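You operate a simulated robot arm through the tools that you are given. There is no shell and no other tool. Be economical: measure what you need, move in short steps, check, and stop when the job is done.

You are at the controls of a simulated robot arm. One attempt, no reset.

Task
Pin the blue corner of the dark oak frame, with the white knob at its wood.
Fine: turn that corner under the arm; one flush pin; swing the arm clear again; leave the other frame.

The check looks at the end state, three seconds after you hand in, the way a careful person would. Anything else that was tipped, shoved, dropped, spilled or broken makes it a failure.

Robot
A 6-joint arm with a two-finger parallel gripper, fixed in place. Base frame: the origin is at the foot of the arm, x ahead of it, y to its left, z up. Lengths are in m, angles in degrees, forces in N, time in s.
With the tool pointing down near the work surface it reaches from about 0.22 to 0.62 m from the base axis. Its first joint turns from -66.0 to 66.0 degrees. Payload 2.7 kg.
Tool frame: the origin (TCP) lies between the finger pads and is the grasp point; the fingertips stand 0.023 m ahead of it; z points along the fingers, y is the line along which they close. Largest opening 0.094 m; finger width 0.038, thickness 0.01; the body of the gripper, 0.054 by 0.096 m, starts 0.039 m behind the TCP.
Orientation is that of the tool frame in the base frame, as a unit quaternion [x, y, z, w]. With the fingers straight down and closing along the base's y, the tool's x points along the base's -x, its y along +y and its z along -z.

Tools
- The arm moves only by the tool step_arm. Its argument "moves" is a list of rows, each a list of 3 entries, a list of its own where there are three numbers: the shift along the base's x, y, z in m, then the turn, a rotation vector about the base's x, y, z in degrees, then the gripper command, from -1 (fully open) to 1 (shut), values between in proportion. In form: [[[x, y, z], [rx, ry, rz], hand], ...]. A call has 1 to 12 rows; each row is the pose to reach, as a shift and turn from the pose commanded when the call began. Rows are played at 5 a second. More than 0.05 m and 8.6 degrees between two rows, or a gripper value outside its range, and nothing of the call is played. A pose out of reach is approached as far as the arm can. The call stops where the force on the tool passes 90 N (or 10 N more than at its start, if that is more) or the arm is blocked; 0.2 s more then pass. Each finger travels about 0.045 m/s and halts on what it meets, pressing with about 44 N; the grip force reading is that of the motor and also rises with nothing between the fingers. The clock runs only during rows and for 0.2 s after the last one: add rows that repeat a pose to give the fingers time. The reply holds the time, the measured pose of the TCP, the force on the tool along the base axes, the opening and the grip force, in the units named above and with some noise.
- Cameras (640 x 400 px; columns grow to the right, rows downward): "scene" is fixed at [0.093, -0.4401, 1.4222]; the picture's right is [0.62, -0.78, 0.00], its down [-0.32, -0.25, -0.91] and it looks along [0.71, 0.57, -0.41] (base axes); focal length 267 px, centre (320, 200). "wrist" rides on the gripper at [0.086, 0.016, -0.075] in the tool frame; the picture's right is [-0.18, 0.98, 0.00], its down [-0.58, -0.11, -0.81] and it looks along [-0.79, -0.15, 0.59] (tool axes); focal length 243 px, centre (320, 200). There is no depth. A picture from a camera that has moved, and an enlarged one, comes with that camera's place and axes in the base frame and with its lens.
- get_image(camera): a new picture of that camera. The clock stands still meanwhile.
- zoom(camera, box): a new picture of the part [left, top, right, bottom] of that camera's present view, enlarged. The clock stands still meanwhile.
- close_job(): hands the job in; it is judged then, once.

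Go step by step. Nothing tells you positions but the pictures and the camera data: compare them with the known pose of the tool, close in by small moves and look again before you grip or let go. The budget is 120 turns and 84 pictures, counting those below and the enlarged ones. Unless the task says otherwise, let go and move clear before handing in, and close with one line.

The tools are called after "Call:" as a command line: name --argument value ..., lists and objects as JSON in quotes. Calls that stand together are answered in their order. step_arm: Moves the arm, as the interface text tells. Its arguments: {"type":"object","properties":{"moves":{"type":"array"}},"required":["moves"]} The other tools are called the same way: get_image (camera) takes a picture; zoom (camera, box) takes an enlarged picture of a part of a camera's view; close_job () hands the job in.

At the start:

```text
time_s: 0.0
ee_pos: [0.292, 0.0149, 1.3201]
ee_rot: [-0.001, 1.0, 0.0, 0.001]
wrist_force: [-0.7, 0.1, -0.2]
gripper_width: 0.094
gripper_force: 0.1
```

scene: 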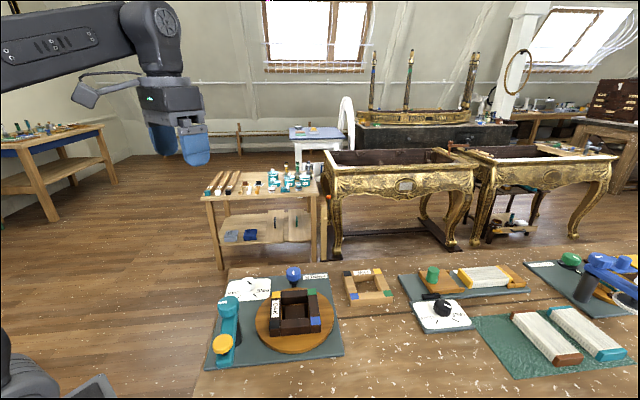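
wrist: 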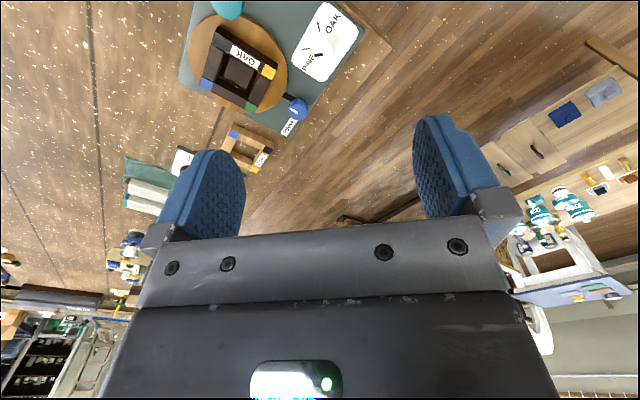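

I see a turntable with a dark oak frame, a teal arm with a yellow knob beside it, a blue knob at the turntable's edge, and a dial card labelled OAK/PINE. I'll enlarge these to understand the device.

Call:
zoom --camera "scene" --box '[195, 255, 355, 375]'

Call:
zoom --camera "scene" --box '[390, 245, 640, 385]'

Call:
zoom --camera "wrist" --box '[120, 0, 400, 180]'

```text
3.33 times, centred on (275, 315) of scene
camera zoom: at [0.093, -0.4401, 1.4222], right [0.62, -0.78, 0.0], down [-0.32, -0.25, -0.91], along [0.71, 0.57, -0.41], focal length 890 px, centre (470, -183)
```

zoom: 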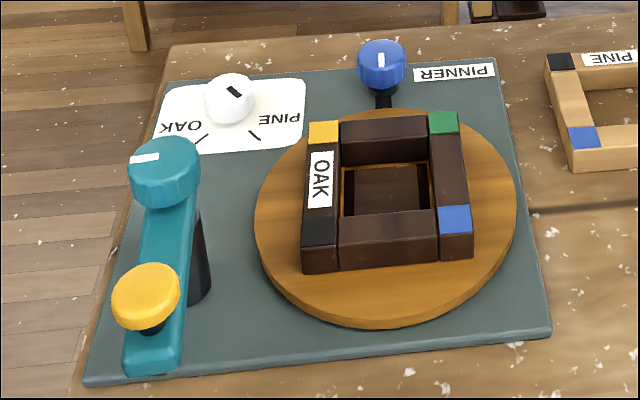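

```text
2.56 times, centred on (515, 315) of scene
camera zoom: at [0.093, -0.4401, 1.4222], right [0.62, -0.78, 0.0], down [-0.32, -0.25, -0.91], along [0.71, 0.57, -0.41], focal length 684 px, centre (-179, -94)
```

zoom: 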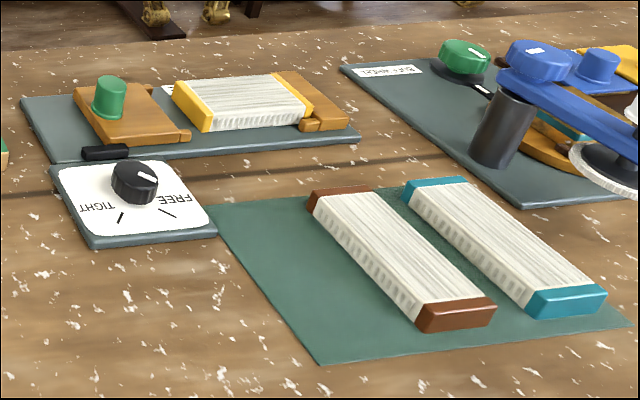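

```text
2.22 times, centred on (260, 90) of wrist
camera zoom: at [0.2055, 0.031, 1.3956], right [0.18, 0.98, 0.0], down [0.58, -0.11, 0.81], along [0.79, -0.15, -0.59], focal length 539 px, centre (453, 444)
```

zoom: 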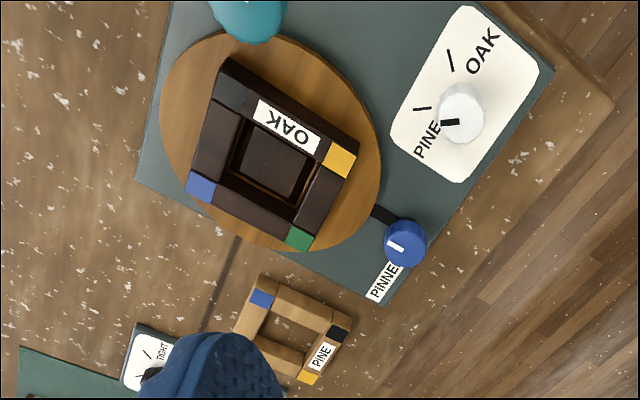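

The device: white wood-selector knob near (0.37,-0.01), blue knob near (0.45,-0.07), turntable centre near (0.375,-0.145), teal swing arm with pivot near (0.27,-0.08). I want a closer look with the wrist camera.

Call:
step_arm --moves '[[[0.0, -0.04, 0], [0, 0, 0], -1], [[0.0, -0.08, -0.0], [0, 0, 0], -1], [[-0.02, -0.12, 0.0], [0, 0, 0], -1], [[-0.02, -0.12, 0], [0, 6, 0], -1], [[-0.02, -0.12, 0], [0, 14, 0], -1], [[-0.02, -0.12, 0], [0, 22, 0], -1]]'

Call:
get_image --camera "wrist"

```text
time_s: 1.4
ee_pos: [0.2687, -0.111, 1.2633]
ee_rot: [0.001, 0.982, -0.001, -0.189]
wrist_force: [0.4, 0.8, 0.1]
gripper_width: 0.094
gripper_force: 0.0
out of reach, approached as far as the arm can: row 5, 6
```

```text
78 pictures are left
camera wrist: at [0.2152, -0.0945, 1.3654], right [0.17, 0.98, -0.07], down [0.84, -0.11, 0.53], along [0.52, -0.15, -0.84], focal length 243 px, centre (320, 200)
```

wrist: 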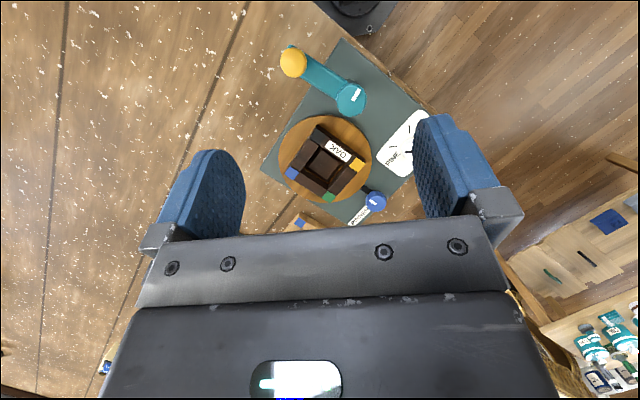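

Call:
zoom --camera "wrist" --box '[245, 30, 437, 150]'

Call:
zoom --camera "wrist" --box '[285, 110, 445, 230]'

Call:
zoom --camera "scene" --box '[205, 285, 269, 375]'

Call:
zoom --camera "scene" --box '[520, 240, 640, 320]'

Call:
zoom --camera "scene" --box '[225, 260, 345, 335]'

```text
3.33 times, centred on (341, 90) of wrist
camera zoom: at [0.2152, -0.0945, 1.3654], right [0.17, 0.98, -0.07], down [0.84, -0.11, 0.53], along [0.52, -0.15, -0.84], focal length 809 px, centre (250, 567)
```

zoom: 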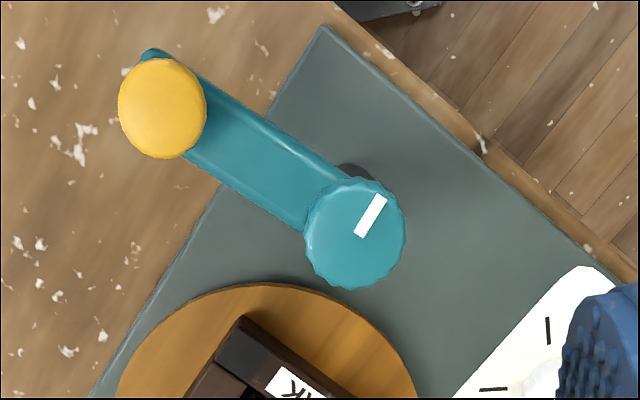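

```text
3.33 times, centred on (365, 170) of wrist
camera zoom: at [0.2152, -0.0945, 1.3654], right [0.17, 0.98, -0.07], down [0.84, -0.11, 0.53], along [0.52, -0.15, -0.84], focal length 809 px, centre (170, 300)
```

zoom: 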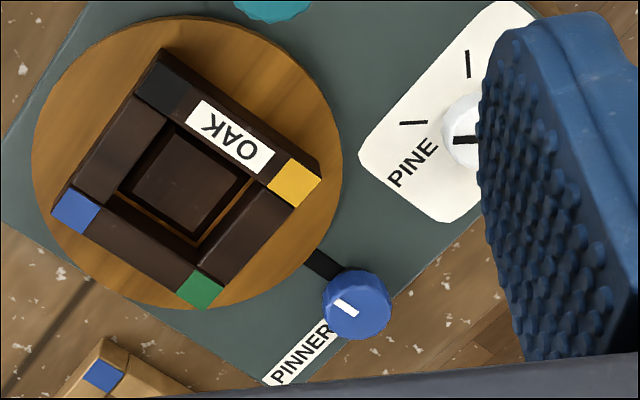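

```text
4.44 times, centred on (237, 330) of scene
camera zoom: at [0.093, -0.4401, 1.4222], right [0.62, -0.78, 0.0], down [-0.32, -0.25, -0.91], along [0.71, 0.57, -0.41], focal length 1187 px, centre (689, -378)
```

zoom: 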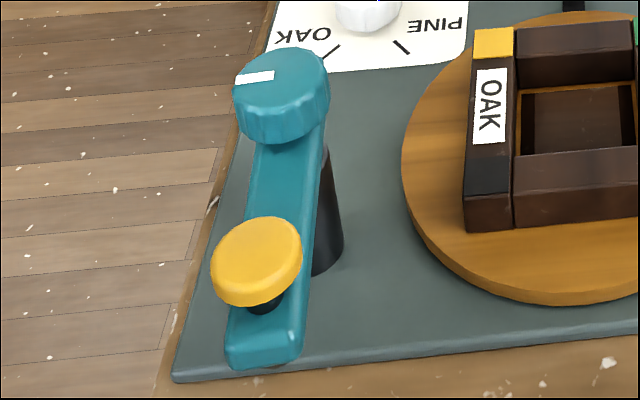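

```text
5.00 times, centred on (580, 280) of scene
camera zoom: at [0.093, -0.4401, 1.4222], right [0.62, -0.78, 0.0], down [-0.32, -0.25, -0.91], along [0.71, 0.57, -0.41], focal length 1336 px, centre (-980, -200)
```

zoom: 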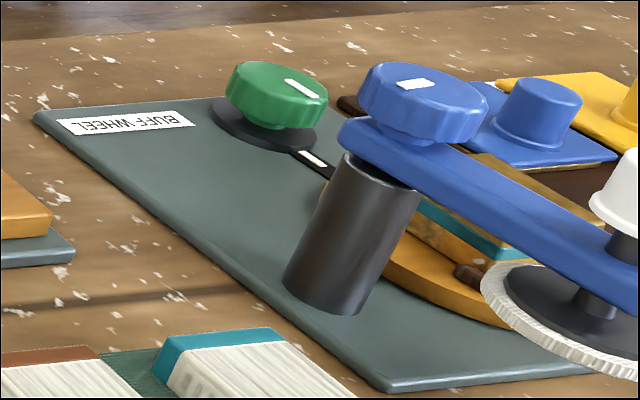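

```text
5.33 times, centred on (285, 298) of scene
camera zoom: at [0.093, -0.4401, 1.4222], right [0.62, -0.78, 0.0], down [-0.32, -0.25, -0.91], along [0.71, 0.57, -0.41], focal length 1425 px, centre (507, -320)
```

zoom: 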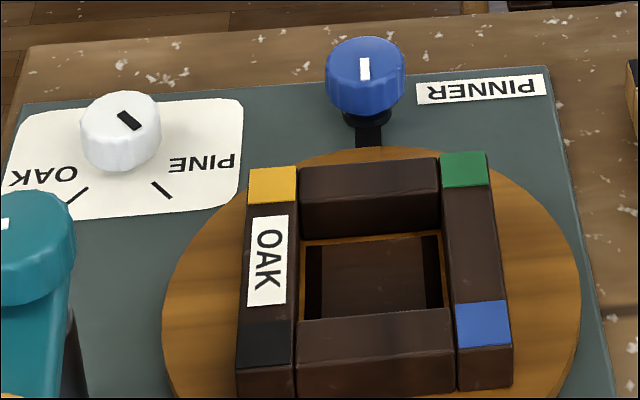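

Geometry from two views: white knob (0.372, 0.005, top 0.985) now points at PINE and needs about -90° to OAK; blue knob (0.462,-0.059, top 0.991); teal knob/pivot (0.271,-0.088, top 1.057); plunger (0.221,-0.147, top 1.06); frame centre (0.383,-0.142). First I straighten the tool and go above the white knob, pre-turned +45°.

Call:
step_arm --moves '[[[0, 0, 0], [0, -8, 0], -1], [[0, 0, 0], [0, -16, 0], -1], [[0.01, 0.01, 0], [0, -22, 0], -1]]'

```text
time_s: 2.2
ee_pos: [0.2783, -0.1006, 1.2648]
ee_rot: [-0.001, 1.0, 0.0, 0.002]
wrist_force: [0.0, 0.3, -0.5]
gripper_width: 0.0938
gripper_force: 0.0
```

Tool is vertical again. Moving above the white knob while turning +45°.

Call:
step_arm --moves '[[[0.03, 0.035, -0.02], [0, 0, 8], -1], [[0.06, 0.07, -0.03], [0, 0, 16], -1], [[0.094, 0.106, -0.04], [0, 0, 24], -1], [[0.094, 0.106, -0.08], [0, 0, 32], -1], [[0.094, 0.106, -0.12], [0, 0, 40], -1], [[0.094, 0.106, -0.17], [0, 0, 45], -1], [[0.094, 0.106, -0.19], [0, 0, 45], -1]]'

Call:
get_image --camera "wrist"

Call:
zoom --camera "scene" --box '[195, 235, 355, 335]'

```text
refused: row 1 steps farther than a row can; nothing moved
```

```text
72 pictures are left
camera wrist: at [0.1909, -0.0852, 1.3393], right [0.18, 0.98, 0.0], down [0.58, -0.11, 0.81], along [0.79, -0.15, -0.59], focal length 243 px, centre (320, 200)
```

wrist: 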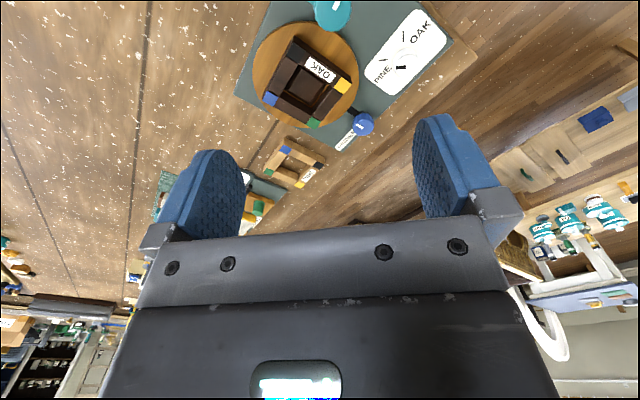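

```text
4.00 times, centred on (275, 285) of scene
camera zoom: at [0.093, -0.4401, 1.4222], right [0.62, -0.78, 0.0], down [-0.32, -0.25, -0.91], along [0.71, 0.57, -0.41], focal length 1068 px, centre (500, -140)
```

zoom: 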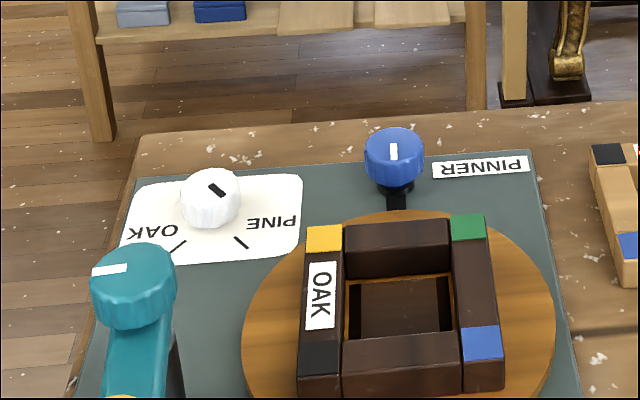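

The first row was just over the step limit. I repeat with smaller steps.

Call:
step_arm --moves '[[[0.025, 0.03, -0.01], [0, 0, 8], -1], [[0.05, 0.06, -0.02], [0, 0, 16], -1], [[0.08, 0.09, -0.03], [0, 0, 24], -1], [[0.095, 0.108, -0.06], [0, 0, 32], -1], [[0.095, 0.108, -0.1], [0, 0, 40], -1], [[0.095, 0.108, -0.14], [0, 0, 45], -1], [[0.095, 0.108, -0.18], [0, 0, 45], -1], [[0.095, 0.108, -0.2], [0, 0, 45], -1], [[0.095, 0.108, -0.2], [0, 0, 45], -1]]'

```text
time_s: 4.2
ee_pos: [0.3722, 0.0066, 1.062]
ee_rot: [-0.382, 0.924, 0.0, 0.001]
wrist_force: [-0.3, -0.6, 0.3]
gripper_width: 0.0938
gripper_force: 0.2
```

Call:
get_image --camera "wrist"

Call:
zoom --camera "scene" --box '[195, 235, 355, 335]'

```text
70 pictures are left
camera wrist: at [0.2987, -0.0433, 1.1368], right [-0.56, 0.83, 0.0], down [0.49, 0.33, 0.81], along [0.67, 0.46, -0.59], focal length 243 px, centre (320, 200)
```

wrist: 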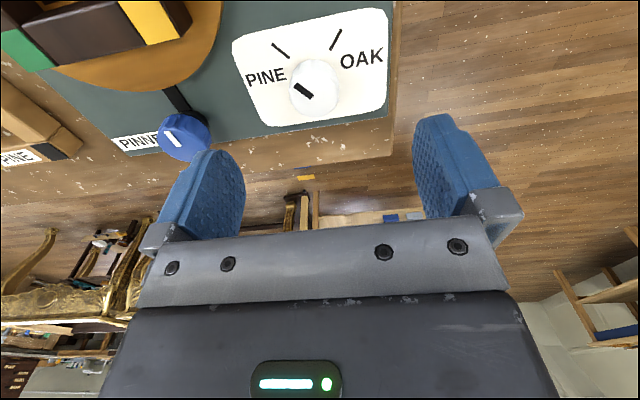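

```text
4.00 times, centred on (275, 285) of scene
camera zoom: at [0.093, -0.4401, 1.4222], right [0.62, -0.78, 0.0], down [-0.32, -0.25, -0.91], along [0.71, 0.57, -0.41], focal length 1068 px, centre (500, -140)
```

zoom: 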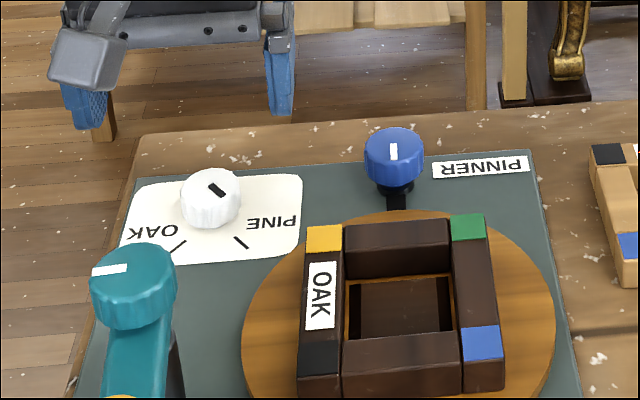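

The knob's mark lies along the PINE tick, and OAK is about 75–80° clockwise. Knob centre ≈ (0.374, 0.006). Descending around it and closing.

Call:
step_arm --moves '[[[0.002, -0.001, -0.03], [0, 0, 0], -1], [[0.002, -0.001, -0.06], [0, 0, 0], -1], [[0.002, -0.001, -0.073], [0, 0, 0], -1], [[0.002, -0.001, -0.073], [0, 0, 0], -0.3], [[0.002, -0.001, -0.073], [0, 0, 0], 0.1], [[0.002, -0.001, -0.073], [0, 0, 0], 0.1], [[0.002, -0.001, -0.073], [0, 0, 0], 0.1]]'

Call:
get_image --camera "wrist"

Call:
zoom --camera "scene" --box '[195, 235, 355, 335]'

```text
time_s: 5.8
ee_pos: [0.373, 0.0038, 0.9897]
ee_rot: [-0.383, 0.924, 0.0, 0.001]
wrist_force: [0.9, -0.2, -0.2]
gripper_width: 0.0426
gripper_force: 0.0
```

```text
68 pictures are left
camera wrist: at [0.2993, -0.0452, 1.0657], right [-0.56, 0.83, 0.0], down [0.49, 0.33, 0.81], along [0.67, 0.46, -0.59], focal length 243 px, centre (320, 200)
```

wrist: 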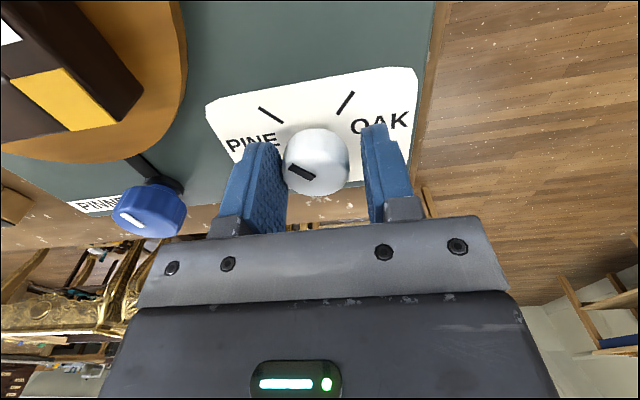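

```text
4.00 times, centred on (275, 285) of scene
camera zoom: at [0.093, -0.4401, 1.4222], right [0.62, -0.78, 0.0], down [-0.32, -0.25, -0.91], along [0.71, 0.57, -0.41], focal length 1068 px, centre (500, -140)
```

zoom: 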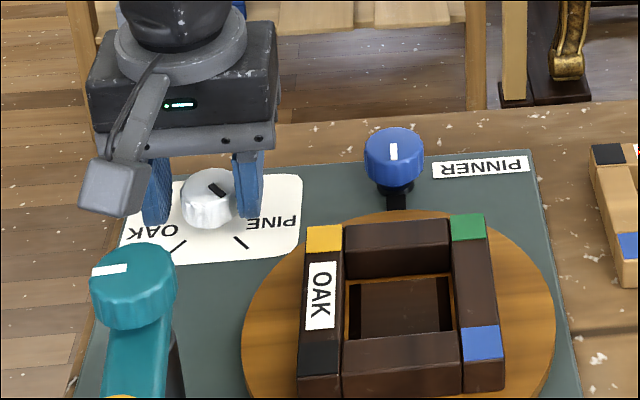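

The fingers straddle the knob, about centred. Closing on it and turning -76° about z.

Call:
step_arm --moves '[[[0.0005, -0.002, 0], [0, 0, 0], 0.1], [[0.0005, -0.002, 0], [0, 0, 0], 0.4], [[0.0005, -0.002, 0], [0, 0, 0], 0.4], [[0.0005, -0.002, 0], [0, 0, 0], 0.4]]'

```text
time_s: 6.8
ee_pos: [0.3753, 0.0033, 0.9915]
ee_rot: [-0.383, 0.924, -0.002, 0.001]
wrist_force: [4.7, -3.8, -0.4]
gripper_width: 0.0331
gripper_force: 45.2
```

Gripped (33 mm). Turning now.

Call:
step_arm --moves '[[[0, 0, 0], [0, 0, -8], 0.4], [[0, 0, 0], [0, 0, -16], 0.4], [[0, 0, 0], [0, 0, -24], 0.4], [[0, 0, 0], [0, 0, -32], 0.4], [[0, 0, 0], [0, 0, -40], 0.4], [[0, 0, 0], [0, 0, -48], 0.4], [[0, 0, 0], [0, 0, -56], 0.4], [[0, 0, 0], [0, 0, -64], 0.4], [[0, 0, 0], [0, 0, -70], 0.4], [[0, 0, 0], [0, 0, -76], 0.4], [[0, 0, 0], [0, 0, -76], 0.4]]'

Call:
zoom --camera "wrist" --box '[200, 50, 440, 200]'

Call:
zoom --camera "scene" --box '[195, 235, 355, 335]'

```text
time_s: 9.2
ee_pos: [0.3742, 0.0081, 0.9909]
ee_rot: [0.268, 0.963, 0.001, 0.001]
wrist_force: [-11.1, 37.1, 14.0]
gripper_width: 0.0326
gripper_force: 45.5
```

```text
2.67 times, centred on (320, 125) of wrist
camera zoom: at [0.3081, 0.0647, 1.0661], right [0.67, 0.75, 0.0], down [0.44, -0.39, 0.81], along [0.6, -0.54, -0.59], focal length 647 px, centre (320, 400)
```

zoom: 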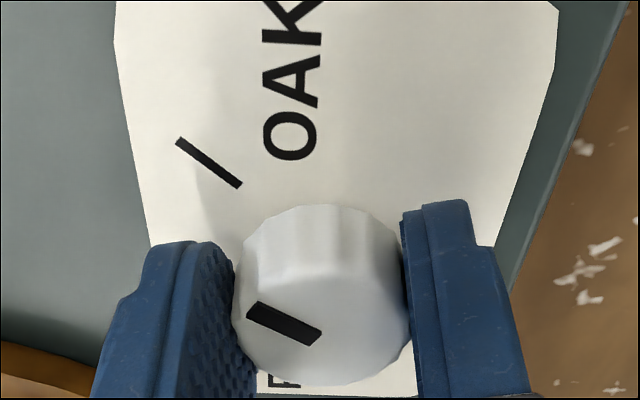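

```text
4.00 times, centred on (275, 285) of scene
camera zoom: at [0.0925, -0.4391, 1.4226], right [0.62, -0.78, 0.0], down [-0.32, -0.26, -0.91], along [0.71, 0.57, -0.41], focal length 1068 px, centre (500, -140)
```

zoom: 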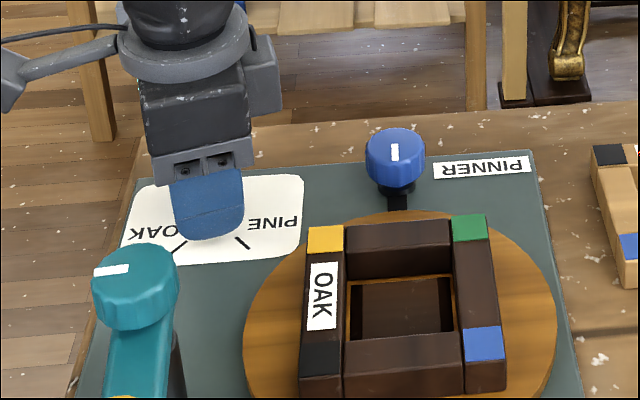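

The mark stands about 10° short of the OAK tick, with some side load since my grip is a few mm off axis. I ease the offset and turn a further 10°.

Call:
step_arm --moves '[[[0, 0.003, 0], [0, 0, -4], 0.4], [[0, 0.004, 0], [0, 0, -8], 0.4], [[0, 0.004, 0], [0, 0, -11], 0.4], [[0, 0.004, 0], [0, 0, -11], 0.4]]'

Call:
zoom --camera "wrist" --box '[200, 50, 440, 200]'

```text
time_s: 10.2
ee_pos: [0.3755, 0.0064, 0.9907]
ee_rot: [0.358, 0.934, -0.002, 0.001]
wrist_force: [-0.8, -8.5, 1.0]
gripper_width: 0.0328
gripper_force: 45.2
```

```text
2.67 times, centred on (320, 125) of wrist
camera zoom: at [0.3209, 0.0769, 1.0658], right [0.79, 0.61, 0.0], down [0.36, -0.47, 0.81], along [0.49, -0.64, -0.59], focal length 647 px, centre (320, 400)
```

zoom: 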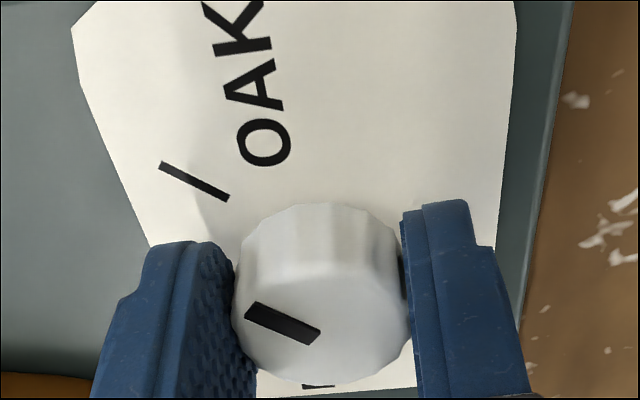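

The mark is now parallel to the OAK tick (both ≈ -174°). Releasing and rising to check.

Call:
step_arm --moves '[[[0, 0, 0], [0, 0, 0], 0], [[0, 0, 0], [0, 0, 0], -0.5], [[0, 0, 0], [0, 0, 0], -0.8], [[0, 0, 0.03], [0, 0, 0], -1], [[0, 0, 0.075], [0, 0, 0], -1], [[0, 0, 0.1], [0, 0, 8], -1], [[0, 0, 0.1], [0, 0, 16], -1], [[0, 0, 0.1], [0, 0, 24], -1], [[0, 0, 0.1], [0, 0, 32], -1], [[0, 0, 0.1], [0, 0, 40], -1], [[0, 0, 0.1], [0, 0, 42], -1]]'

Call:
get_image --camera "wrist"

Call:
zoom --camera "scene" --box '[195, 235, 355, 335]'

```text
time_s: 12.6
ee_pos: [0.3735, 0.0075, 1.0919]
ee_rot: [-0.001, 1.0, 0.0, 0.001]
wrist_force: [0.8, 0.2, 1.1]
gripper_width: 0.0941
gripper_force: 0.1
```

```text
63 pictures are left
camera wrist: at [0.2868, 0.0237, 1.1665], right [0.18, 0.98, 0.0], down [0.58, -0.11, 0.81], along [0.79, -0.15, -0.59], focal length 243 px, centre (320, 200)
```

wrist: 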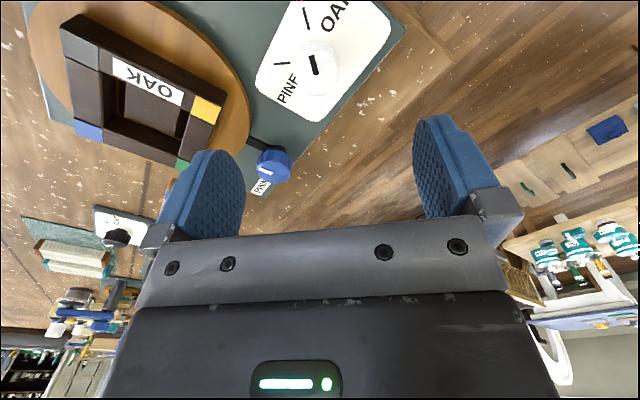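

```text
4.00 times, centred on (275, 285) of scene
camera zoom: at [0.093, -0.4401, 1.4222], right [0.62, -0.78, 0.0], down [-0.32, -0.25, -0.91], along [0.71, 0.57, -0.41], focal length 1068 px, centre (500, -140)
```

zoom: 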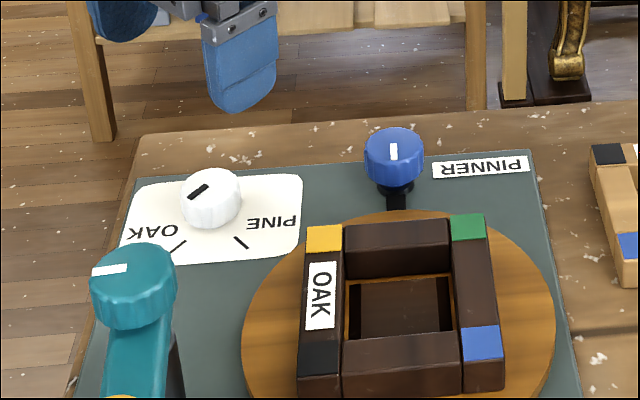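

White knob now reads OAK. Next the blue knob at about (0.462,-0.059); going above it, turned +45°.

Call:
step_arm --moves '[[[0.03, -0.022, 0], [0, 0, 8], -1], [[0.06, -0.044, 0], [0, 0, 16], -1], [[0.088, -0.066, 0], [0, 0, 24], -0.6], [[0.088, -0.066, -0.01], [0, 0, 32], -0.4], [[0.088, -0.066, -0.03], [0, 0, 40], -0.4], [[0.088, -0.066, -0.04], [0, 0, 45], -0.4], [[0.088, -0.066, -0.04], [0, 0, 45], -0.4]]'

Call:
get_image --camera "wrist"

Call:
zoom --camera "scene" --box '[215, 235, 375, 335]'

```text
time_s: 14.2
ee_pos: [0.4613, -0.0575, 1.051]
ee_rot: [-0.383, 0.924, 0.001, 0.001]
wrist_force: [0.8, 0.2, 0.1]
gripper_width: 0.0661
gripper_force: 0.1
```

```text
61 pictures are left
camera wrist: at [0.3876, -0.1073, 1.1265], right [-0.57, 0.82, 0.0], down [0.49, 0.33, 0.81], along [0.67, 0.46, -0.59], focal length 243 px, centre (320, 200)
```

wrist: 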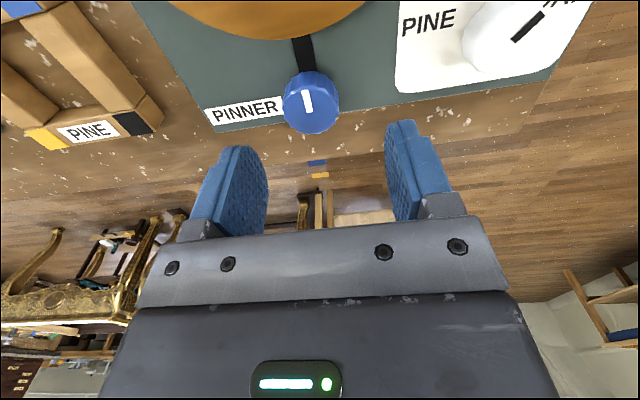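

```text
4.00 times, centred on (295, 285) of scene
camera zoom: at [0.093, -0.4401, 1.4222], right [0.62, -0.78, 0.0], down [-0.32, -0.25, -0.91], along [0.71, 0.57, -0.41], focal length 1068 px, centre (420, -140)
```

zoom: 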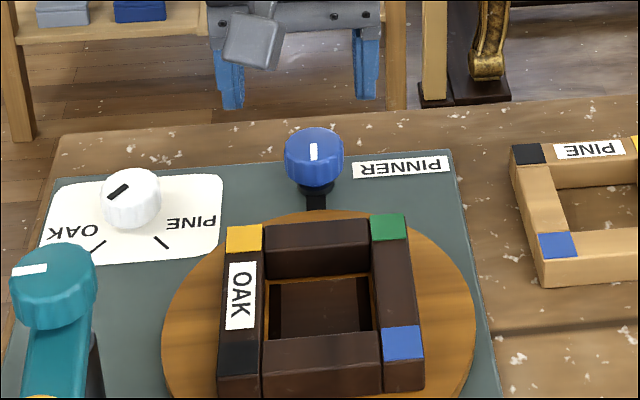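

Blue knob centre ≈ (0.462,-0.061). Descending and gripping.

Call:
step_arm --moves '[[[0.001, -0.0035, -0.03], [0, 0, 0], -0.4], [[0.001, -0.0035, -0.058], [0, 0, 0], -0.4], [[0.001, -0.0035, -0.058], [0, 0, 0], -0.4], [[0.001, -0.0035, -0.058], [0, 0, 0], 0.1], [[0.001, -0.0035, -0.058], [0, 0, 0], 0.4], [[0.001, -0.0035, -0.058], [0, 0, 0], 0.4], [[0.001, -0.0035, -0.058], [0, 0, 0], 0.4]]'

Call:
zoom --camera "wrist" --box '[200, 50, 440, 200]'

```text
time_s: 15.8
ee_pos: [0.4668, -0.0621, 0.9937]
ee_rot: [-0.383, 0.924, -0.002, 0.001]
wrist_force: [13.2, -11.7, -5.8]
gripper_width: 0.0357
gripper_force: 45.3
```

```text
2.67 times, centred on (320, 125) of wrist
camera zoom: at [0.392, -0.1115, 1.0694], right [-0.56, 0.83, 0.0], down [0.49, 0.33, 0.81], along [0.67, 0.45, -0.59], focal length 647 px, centre (320, 400)
```

zoom: 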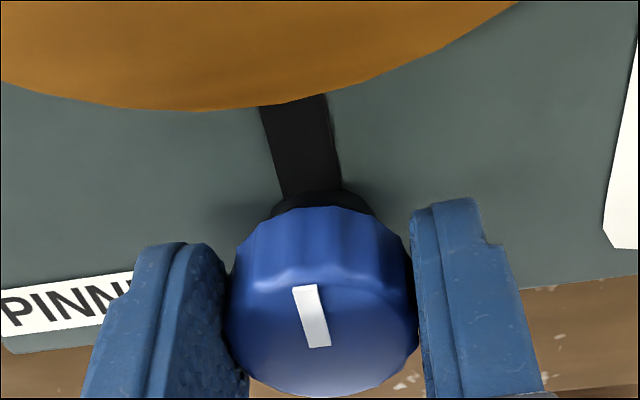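

Gripped. I take out the side load and turn -32° to see what moves.

Call:
step_arm --moves '[[[0.002, -0.0015, 0], [0, 0, 0], 0.4], [[0.003, -0.002, 0], [0, 0, -8], 0.4], [[0.003, -0.002, 0], [0, 0, -16], 0.4], [[0.003, -0.002, 0], [0, 0, -24], 0.4], [[0.003, -0.002, 0], [0, 0, -32], 0.4], [[0.003, -0.002, 0], [0, 0, -32], 0.4]]'

Call:
zoom --camera "scene" --box '[215, 255, 375, 355]'

Call:
zoom --camera "wrist" --box '[200, 50, 440, 200]'

```text
time_s: 17.2
ee_pos: [0.464, -0.0604, 0.9948]
ee_rot: [-0.113, 0.994, 0.002, 0.001]
wrist_force: [-23.3, 31.3, 20.1]
gripper_width: 0.0357
gripper_force: 44.8
```

```text
4.00 times, centred on (295, 305) of scene
camera zoom: at [0.092, -0.4392, 1.4226], right [0.62, -0.78, 0.0], down [-0.32, -0.26, -0.91], along [0.71, 0.57, -0.41], focal length 1068 px, centre (420, -220)
```

zoom: 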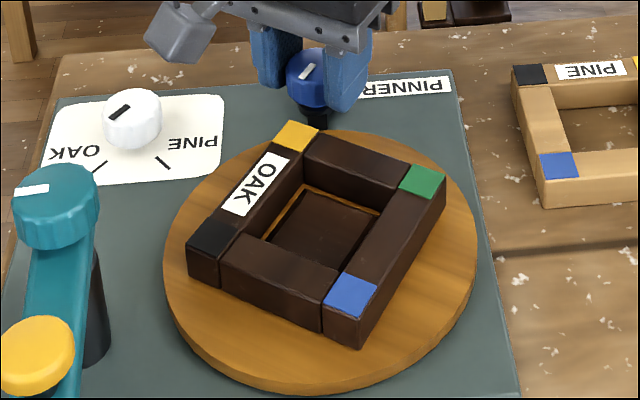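

```text
2.67 times, centred on (320, 125) of wrist
camera zoom: at [0.3766, -0.0645, 1.0698], right [-0.04, 1.0, 0.0], down [0.59, 0.02, 0.81], along [0.81, 0.03, -0.59], focal length 647 px, centre (320, 400)
```

zoom: 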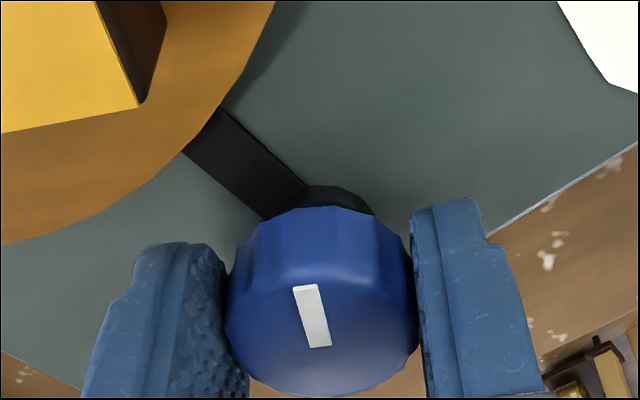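

The turntable follows the blue knob one-to-one in the wanted (clockwise) direction. Blue corner is at about -124°, target about 180°, so I continue by -56°.

Call:
step_arm --moves '[[[-0.002, 0.003, 0], [0, 0, -8], 0.4], [[-0.002, 0.003, 0], [0, 0, -16], 0.4], [[-0.002, 0.003, 0], [0, 0, -24], 0.4], [[-0.002, 0.003, 0], [0, 0, -32], 0.4], [[-0.002, 0.003, 0], [0, 0, -40], 0.4], [[-0.002, 0.003, 0], [0, 0, -48], 0.4], [[-0.002, 0.003, 0], [0, 0, -56], 0.4], [[-0.002, 0.003, 0], [0, 0, -56], 0.4]]'

Call:
zoom --camera "scene" --box '[215, 255, 375, 355]'

```text
time_s: 19.0
ee_pos: [0.4657, -0.0584, 0.9942]
ee_rot: [0.366, 0.93, 0.001, 0.003]
wrist_force: [6.2, 29.4, 22.7]
gripper_width: 0.0357
gripper_force: 45.1
```

```text
4.00 times, centred on (295, 305) of scene
camera zoom: at [0.0928, -0.4392, 1.4225], right [0.62, -0.78, 0.0], down [-0.32, -0.26, -0.91], along [0.71, 0.57, -0.41], focal length 1068 px, centre (420, -220)
```

zoom: 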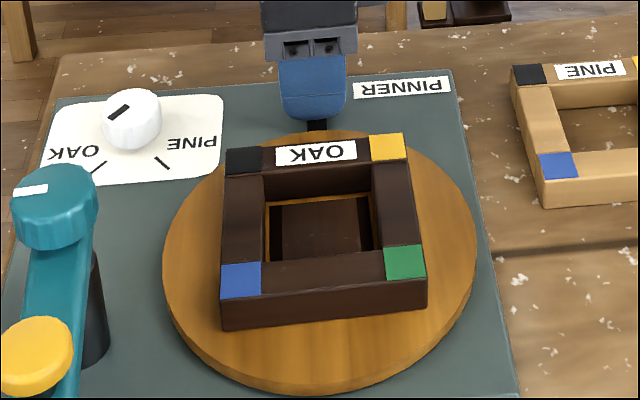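

Blue is now where I expect the pin to come down, ≈(0.326,-0.143). Releasing, rising and going above the teal knob.

Call:
step_arm --moves '[[[0, 0, 0], [0, 0, 0], 0], [[0, 0, 0], [0, 0, 0], -0.4], [[0, 0, 0.0], [0, 0, 0], -0.4], [[0, 0, 0.045], [0, 0, 0], -0.4], [[0, 0, 0.09], [0, 0, 0], -0.4], [[0, 0, 0.13], [0, 0, 0], -0.4], [[-0.049, -0.007, 0.13], [0, 0, 0], -0.4], [[-0.098, -0.014, 0.13], [0, 0, 0], -0.4], [[-0.147, -0.021, 0.13], [0, 0, 0], -0.4], [[-0.193, -0.028, 0.13], [0, 0, 0], -0.4], [[-0.193, -0.028, 0.13], [0, 0, 0], -0.4]]'

Call:
get_image --camera "wrist"

Call:
zoom --camera "scene" --box '[195, 255, 355, 355]'

```text
time_s: 21.4
ee_pos: [0.2721, -0.0864, 1.1241]
ee_rot: [0.367, 0.93, -0.001, 0.001]
wrist_force: [0.4, -0.5, 0.2]
gripper_width: 0.0656
gripper_force: 0.1
```

```text
55 pictures are left
camera wrist: at [0.2191, -0.0154, 1.1996], right [0.81, 0.59, 0.0], down [0.35, -0.48, 0.81], along [0.48, -0.65, -0.59], focal length 243 px, centre (320, 200)
```

wrist: 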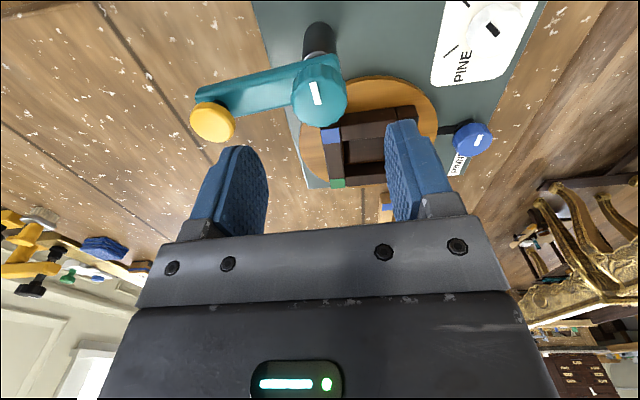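

```text
4.00 times, centred on (275, 305) of scene
camera zoom: at [0.0929, -0.4401, 1.4222], right [0.62, -0.78, 0.0], down [-0.32, -0.25, -0.91], along [0.71, 0.57, -0.41], focal length 1068 px, centre (500, -220)
```

zoom: 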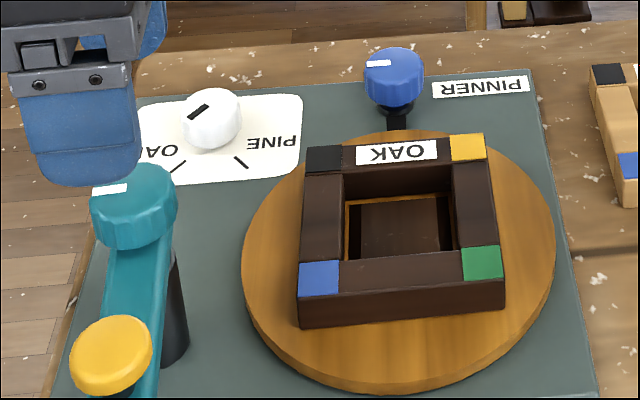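

Teal knob top centred ≈ (0.271,-0.084,1.057). Descending and gripping it.

Call:
step_arm --moves '[[[-0.001, 0.002, -0.03], [0, 0, 0], -0.4], [[-0.001, 0.002, -0.061], [0, 0, 0], -0.4], [[-0.001, 0.002, -0.061], [0, 0, 0], -0.4], [[-0.001, 0.002, -0.061], [0, 0, 0], 0], [[-0.001, 0.002, -0.061], [0, 0, 0], 0.4], [[-0.001, 0.002, -0.061], [0, 0, 0], 0.4], [[-0.001, 0.002, -0.061], [0, 0, 0], 0.4]]'

Call:
get_image --camera "wrist"

```text
time_s: 23.0
ee_pos: [0.2712, -0.0864, 1.0622]
ee_rot: [0.367, 0.93, -0.003, 0.0]
wrist_force: [-18.6, -24.9, -0.5]
gripper_width: 0.0358
gripper_force: 45.6
```

```text
53 pictures are left
camera wrist: at [0.2186, -0.0154, 1.138], right [0.81, 0.59, 0.0], down [0.35, -0.47, 0.81], along [0.48, -0.65, -0.59], focal length 243 px, centre (320, 200)
```

wrist: 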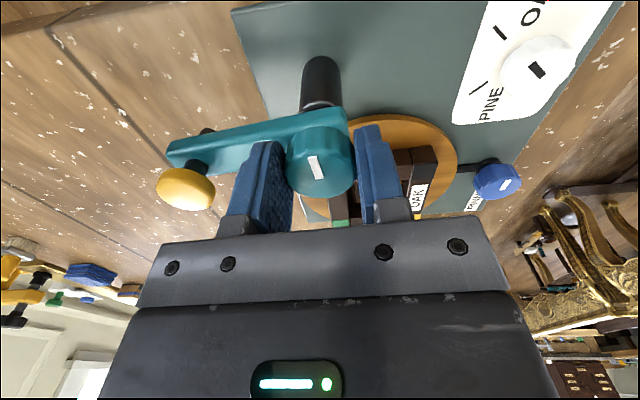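

Gripped. Easing the offset and turning +32° to see whether the arm swings.

Call:
step_arm --moves '[[[-0.001, -0.002, 0], [0, 0, 0], 0.4], [[-0.0015, -0.003, 0], [0, 0, 8], 0.4], [[-0.0015, -0.003, 0], [0, 0, 16], 0.4], [[-0.0015, -0.003, 0], [0, 0, 24], 0.4], [[-0.0015, -0.003, 0], [0, 0, 32], 0.4], [[-0.0015, -0.003, 0], [0, 0, 32], 0.4]]'

Call:
get_image --camera "scene"

```text
time_s: 24.4
ee_pos: [0.2698, -0.0874, 1.0613]
ee_rot: [0.096, 0.995, 0.0, 0.004]
wrist_force: [4.6, 35.6, 27.5]
gripper_width: 0.0355
gripper_force: 44.9
```

```text
52 pictures are left
```

scene: 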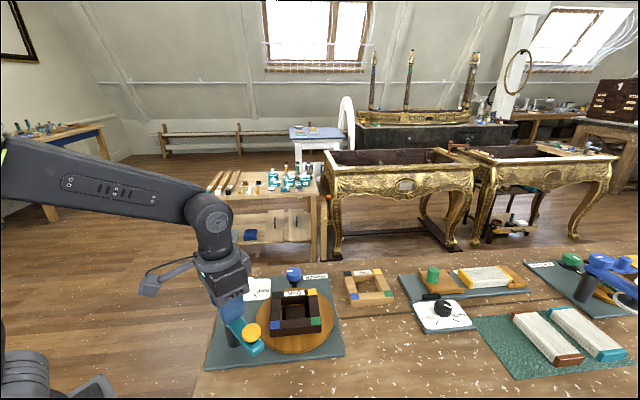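

The arm swings with the knob, toward the turntable. Continuing +48° and looking.

Call:
step_arm --moves '[[[0, 0.002, 0], [0, 0, 8], 0.4], [[0, 0.002, 0], [0, 0, 16], 0.4], [[0, 0.002, 0], [0, 0, 24], 0.4], [[0, 0.002, 0], [0, 0, 32], 0.4], [[0, 0.002, 0], [0, 0, 40], 0.4], [[0, 0.002, 0], [0, 0, 48], 0.4], [[0, 0.002, 0], [0, 0, 48], 0.4]]'

Call:
zoom --camera "scene" --box '[195, 265, 355, 365]'

Call:
get_image --camera "wrist"

```text
time_s: 26.0
ee_pos: [0.2708, -0.089, 1.0619]
ee_rot: [-0.319, 0.948, -0.002, 0.002]
wrist_force: [21.3, -18.8, -1.0]
gripper_width: 0.0356
gripper_force: 44.4
```

```text
4.00 times, centred on (275, 315) of scene
camera zoom: at [0.0937, -0.4407, 1.4219], right [0.62, -0.78, 0.0], down [-0.32, -0.25, -0.91], along [0.71, 0.57, -0.41], focal length 1068 px, centre (500, -260)
```

zoom: 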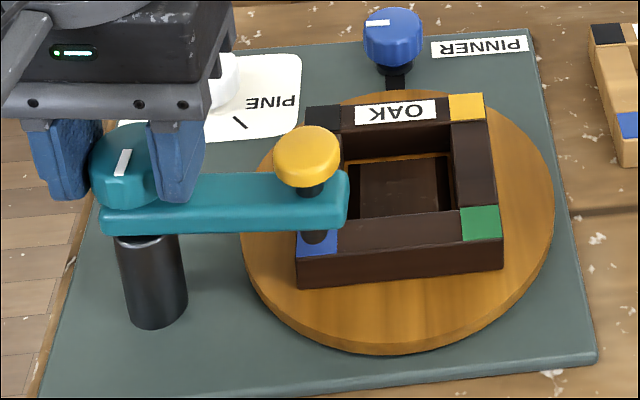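

```text
50 pictures are left
camera wrist: at [0.1912, -0.1284, 1.1374], right [-0.45, 0.89, 0.0], down [0.53, 0.27, 0.81], along [0.72, 0.36, -0.59], focal length 243 px, centre (320, 200)
```

wrist: 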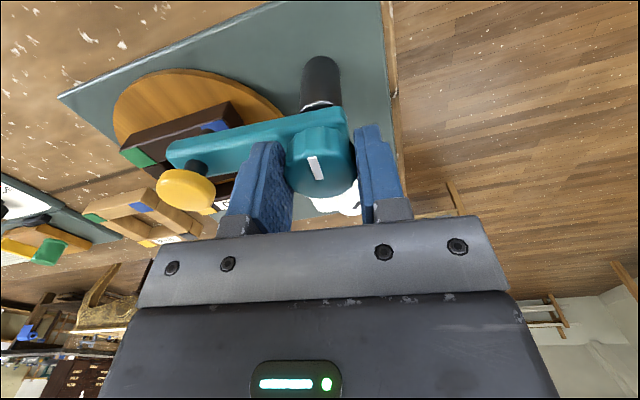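

The arm now reaches over the blue corner. Enlarging the nozzle and the corner to judge alignment.

Call:
zoom --camera "scene" --box '[255, 290, 303, 340]'

Call:
zoom --camera "wrist" --box '[110, 70, 270, 220]'

```text
8.00 times, centred on (279, 315) of scene
camera zoom: at [0.0937, -0.4407, 1.4219], right [0.62, -0.78, 0.0], down [-0.32, -0.25, -0.91], along [0.71, 0.57, -0.41], focal length 2137 px, centre (648, -720)
```

zoom: 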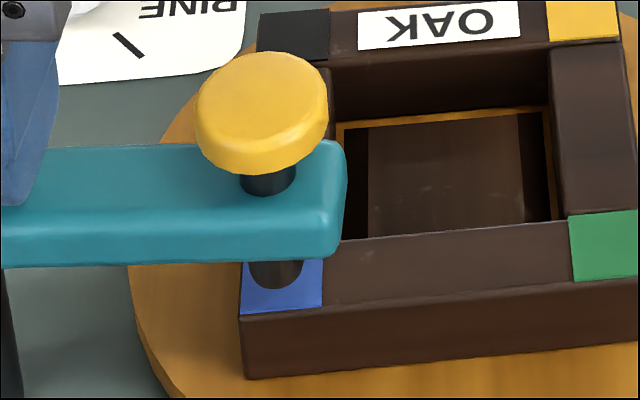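

```text
2.67 times, centred on (190, 145) of wrist
camera zoom: at [0.1912, -0.1284, 1.1374], right [-0.45, 0.89, 0.0], down [0.53, 0.27, 0.81], along [0.72, 0.36, -0.59], focal length 647 px, centre (667, 347)
```

zoom: 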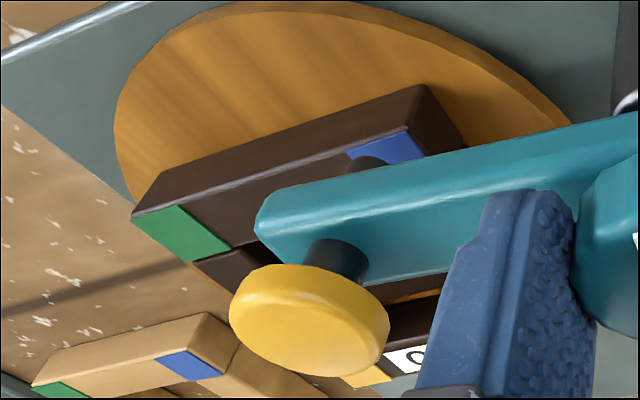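

The nozzle sits roughly 4 mm short of the square's middle along the swing. A further +4° of swing should centre it.

Call:
step_arm --moves '[[[0.001, -0.001, 0], [0, 0, 2], 0.4], [[0.001, -0.001, 0], [0, 0, 4], 0.4], [[0.001, -0.001, 0], [0, 0, 4], 0.4]]'

Call:
zoom --camera "scene" --box '[239, 290, 319, 340]'

Call:
zoom --camera "wrist" --box '[110, 80, 238, 160]'

```text
time_s: 26.8
ee_pos: [0.2714, -0.0886, 1.062]
ee_rot: [-0.351, 0.936, -0.003, 0.002]
wrist_force: [7.7, -26.7, 13.2]
gripper_width: 0.0356
gripper_force: 45.2
```

```text
8.00 times, centred on (279, 315) of scene
camera zoom: at [0.093, -0.4409, 1.4219], right [0.62, -0.78, 0.0], down [-0.32, -0.25, -0.91], along [0.71, 0.57, -0.41], focal length 2137 px, centre (648, -720)
```

zoom: 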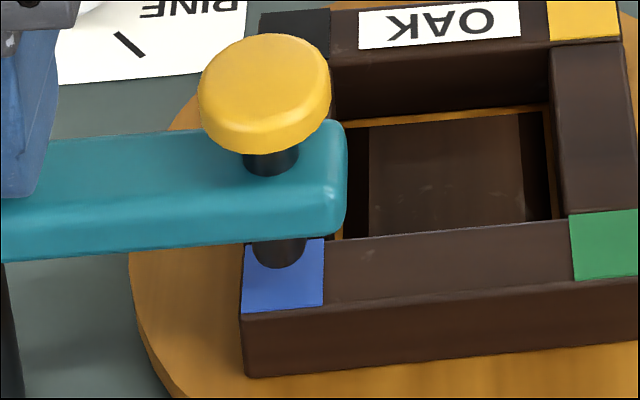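

```text
5.00 times, centred on (174, 120) of wrist
camera zoom: at [0.1942, -0.1338, 1.1375], right [-0.51, 0.86, 0.0], down [0.51, 0.3, 0.81], along [0.7, 0.41, -0.59], focal length 1213 px, centre (1050, 600)
```

zoom: 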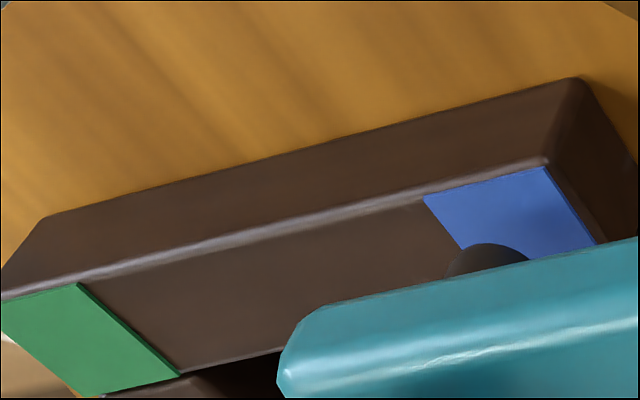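

Triangulated nozzle tip ≈ (0.3255,-0.143, z 1.005) and blue centre ≈ (0.324,-0.1435): within ~2 mm. Releasing the teal knob, rising, and moving above the plunger for a better look.

Call:
step_arm --moves '[[[0, 0, 0], [0, 0, -1], 0.4], [[0, 0, 0], [0, 0, -1], 0], [[0, 0, 0], [0, 0, -1], -0.4], [[0, 0, 0.0], [0, 0, -1], -0.4], [[0, 0, 0.04], [0, 0, -1], -0.4], [[0, 0, 0.08], [0, 0, -1], -0.4], [[0, 0, 0.1], [0, 0, -1], -0.4]]'

Call:
get_image --camera "wrist"

Call:
zoom --camera "scene" --box '[239, 290, 319, 340]'

```text
time_s: 28.4
ee_pos: [0.2694, -0.0853, 1.1628]
ee_rot: [-0.342, 0.94, 0.001, 0.001]
wrist_force: [0.0, 0.2, 0.2]
gripper_width: 0.066
gripper_force: 0.0
```

```text
45 pictures are left
camera wrist: at [0.1925, -0.1292, 1.2382], right [-0.49, 0.87, 0.0], down [0.51, 0.29, 0.81], along [0.7, 0.4, -0.59], focal length 243 px, centre (320, 200)
```

wrist: 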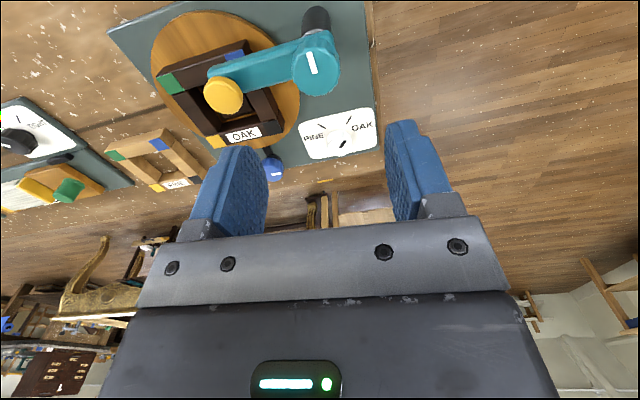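

```text
8.00 times, centred on (279, 315) of scene
camera zoom: at [0.093, -0.4401, 1.4222], right [0.62, -0.78, 0.0], down [-0.32, -0.25, -0.91], along [0.71, 0.57, -0.41], focal length 2137 px, centre (648, -720)
```

zoom: 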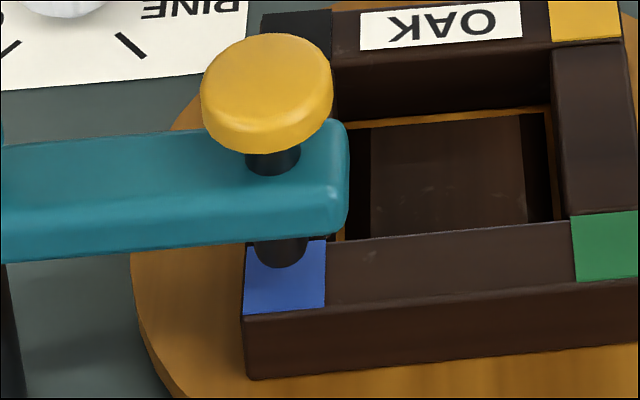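

The arm stayed in place and the nozzle is over the blue square. Plunger cap at ≈(0.3245,-0.1435, top 1.06). Closing the fingers and hovering above it.

Call:
step_arm --moves '[[[0.02, -0.02, 0], [0, 0, 0], 0.3], [[0.04, -0.042, 0], [0, 0, 0], 1], [[0.055, -0.058, 0], [0, 0, 0], 1], [[0.055, -0.058, -0.02], [0, 0, 0], 1], [[0.055, -0.058, -0.045], [0, 0, 0], 1], [[0.055, -0.058, -0.06], [0, 0, 0], 1], [[0.055, -0.058, -0.06], [0, 0, 0], 1]]'

Call:
zoom --camera "scene" --box '[215, 260, 343, 340]'

Call:
get_image --camera "wrist"

```text
time_s: 30.0
ee_pos: [0.3249, -0.1461, 1.1017]
ee_rot: [-0.342, 0.94, 0.0, 0.001]
wrist_force: [0.3, 0.2, -0.6]
gripper_width: 0.0
gripper_force: 42.3
```

```text
5.00 times, centred on (279, 300) of scene
camera zoom: at [0.093, -0.4401, 1.4222], right [0.62, -0.78, 0.0], down [-0.32, -0.25, -0.91], along [0.71, 0.57, -0.41], focal length 1336 px, centre (525, -300)
```

zoom: 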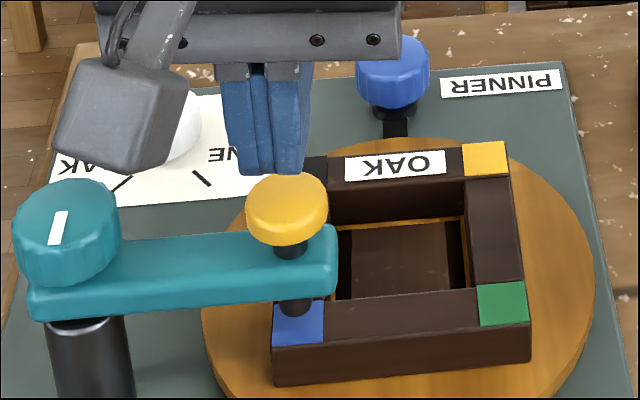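

```text
42 pictures are left
camera wrist: at [0.2481, -0.1879, 1.1762], right [-0.49, 0.87, 0.0], down [0.51, 0.29, 0.81], along [0.7, 0.4, -0.59], focal length 243 px, centre (320, 200)
```

wrist: 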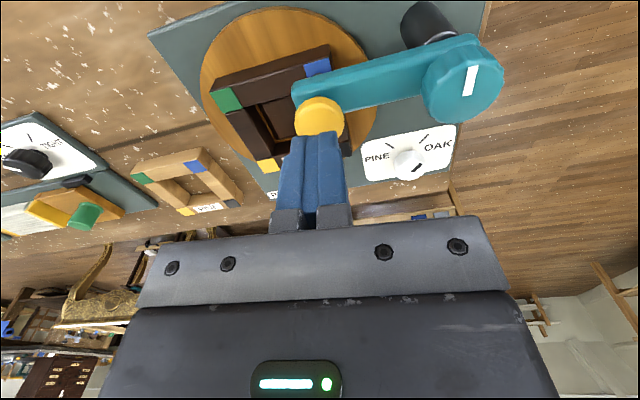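

Fingertips are above the cap, about 19 mm of clearance. Descending slowly to make contact.

Call:
step_arm --moves '[[[-0.002, 0, -0.01], [0, 0, 0], 1], [[-0.002, 0, -0.016], [0, 0, 0], 1], [[-0.002, 0, -0.019], [0, 0, 0], 1], [[-0.002, 0, -0.021], [0, 0, 0], 1], [[-0.002, 0, -0.021], [0, 0, 0], 1]]'

Call:
zoom --camera "scene" --box '[239, 290, 319, 340]'

```text
time_s: 31.2
ee_pos: [0.3238, -0.1448, 1.0803]
ee_rot: [-0.343, 0.939, 0.0, 0.001]
wrist_force: [0.5, 0.3, 0.1]
gripper_width: 0.0
gripper_force: 42.1
```

```text
8.00 times, centred on (279, 315) of scene
camera zoom: at [0.093, -0.4401, 1.4222], right [0.62, -0.78, 0.0], down [-0.32, -0.25, -0.91], along [0.71, 0.57, -0.41], focal length 2137 px, centre (648, -720)
```

zoom: 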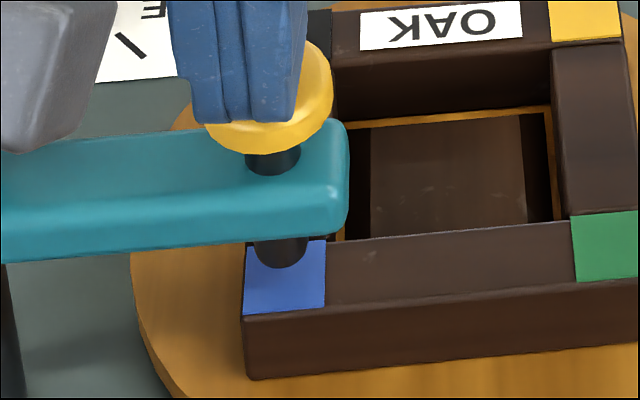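

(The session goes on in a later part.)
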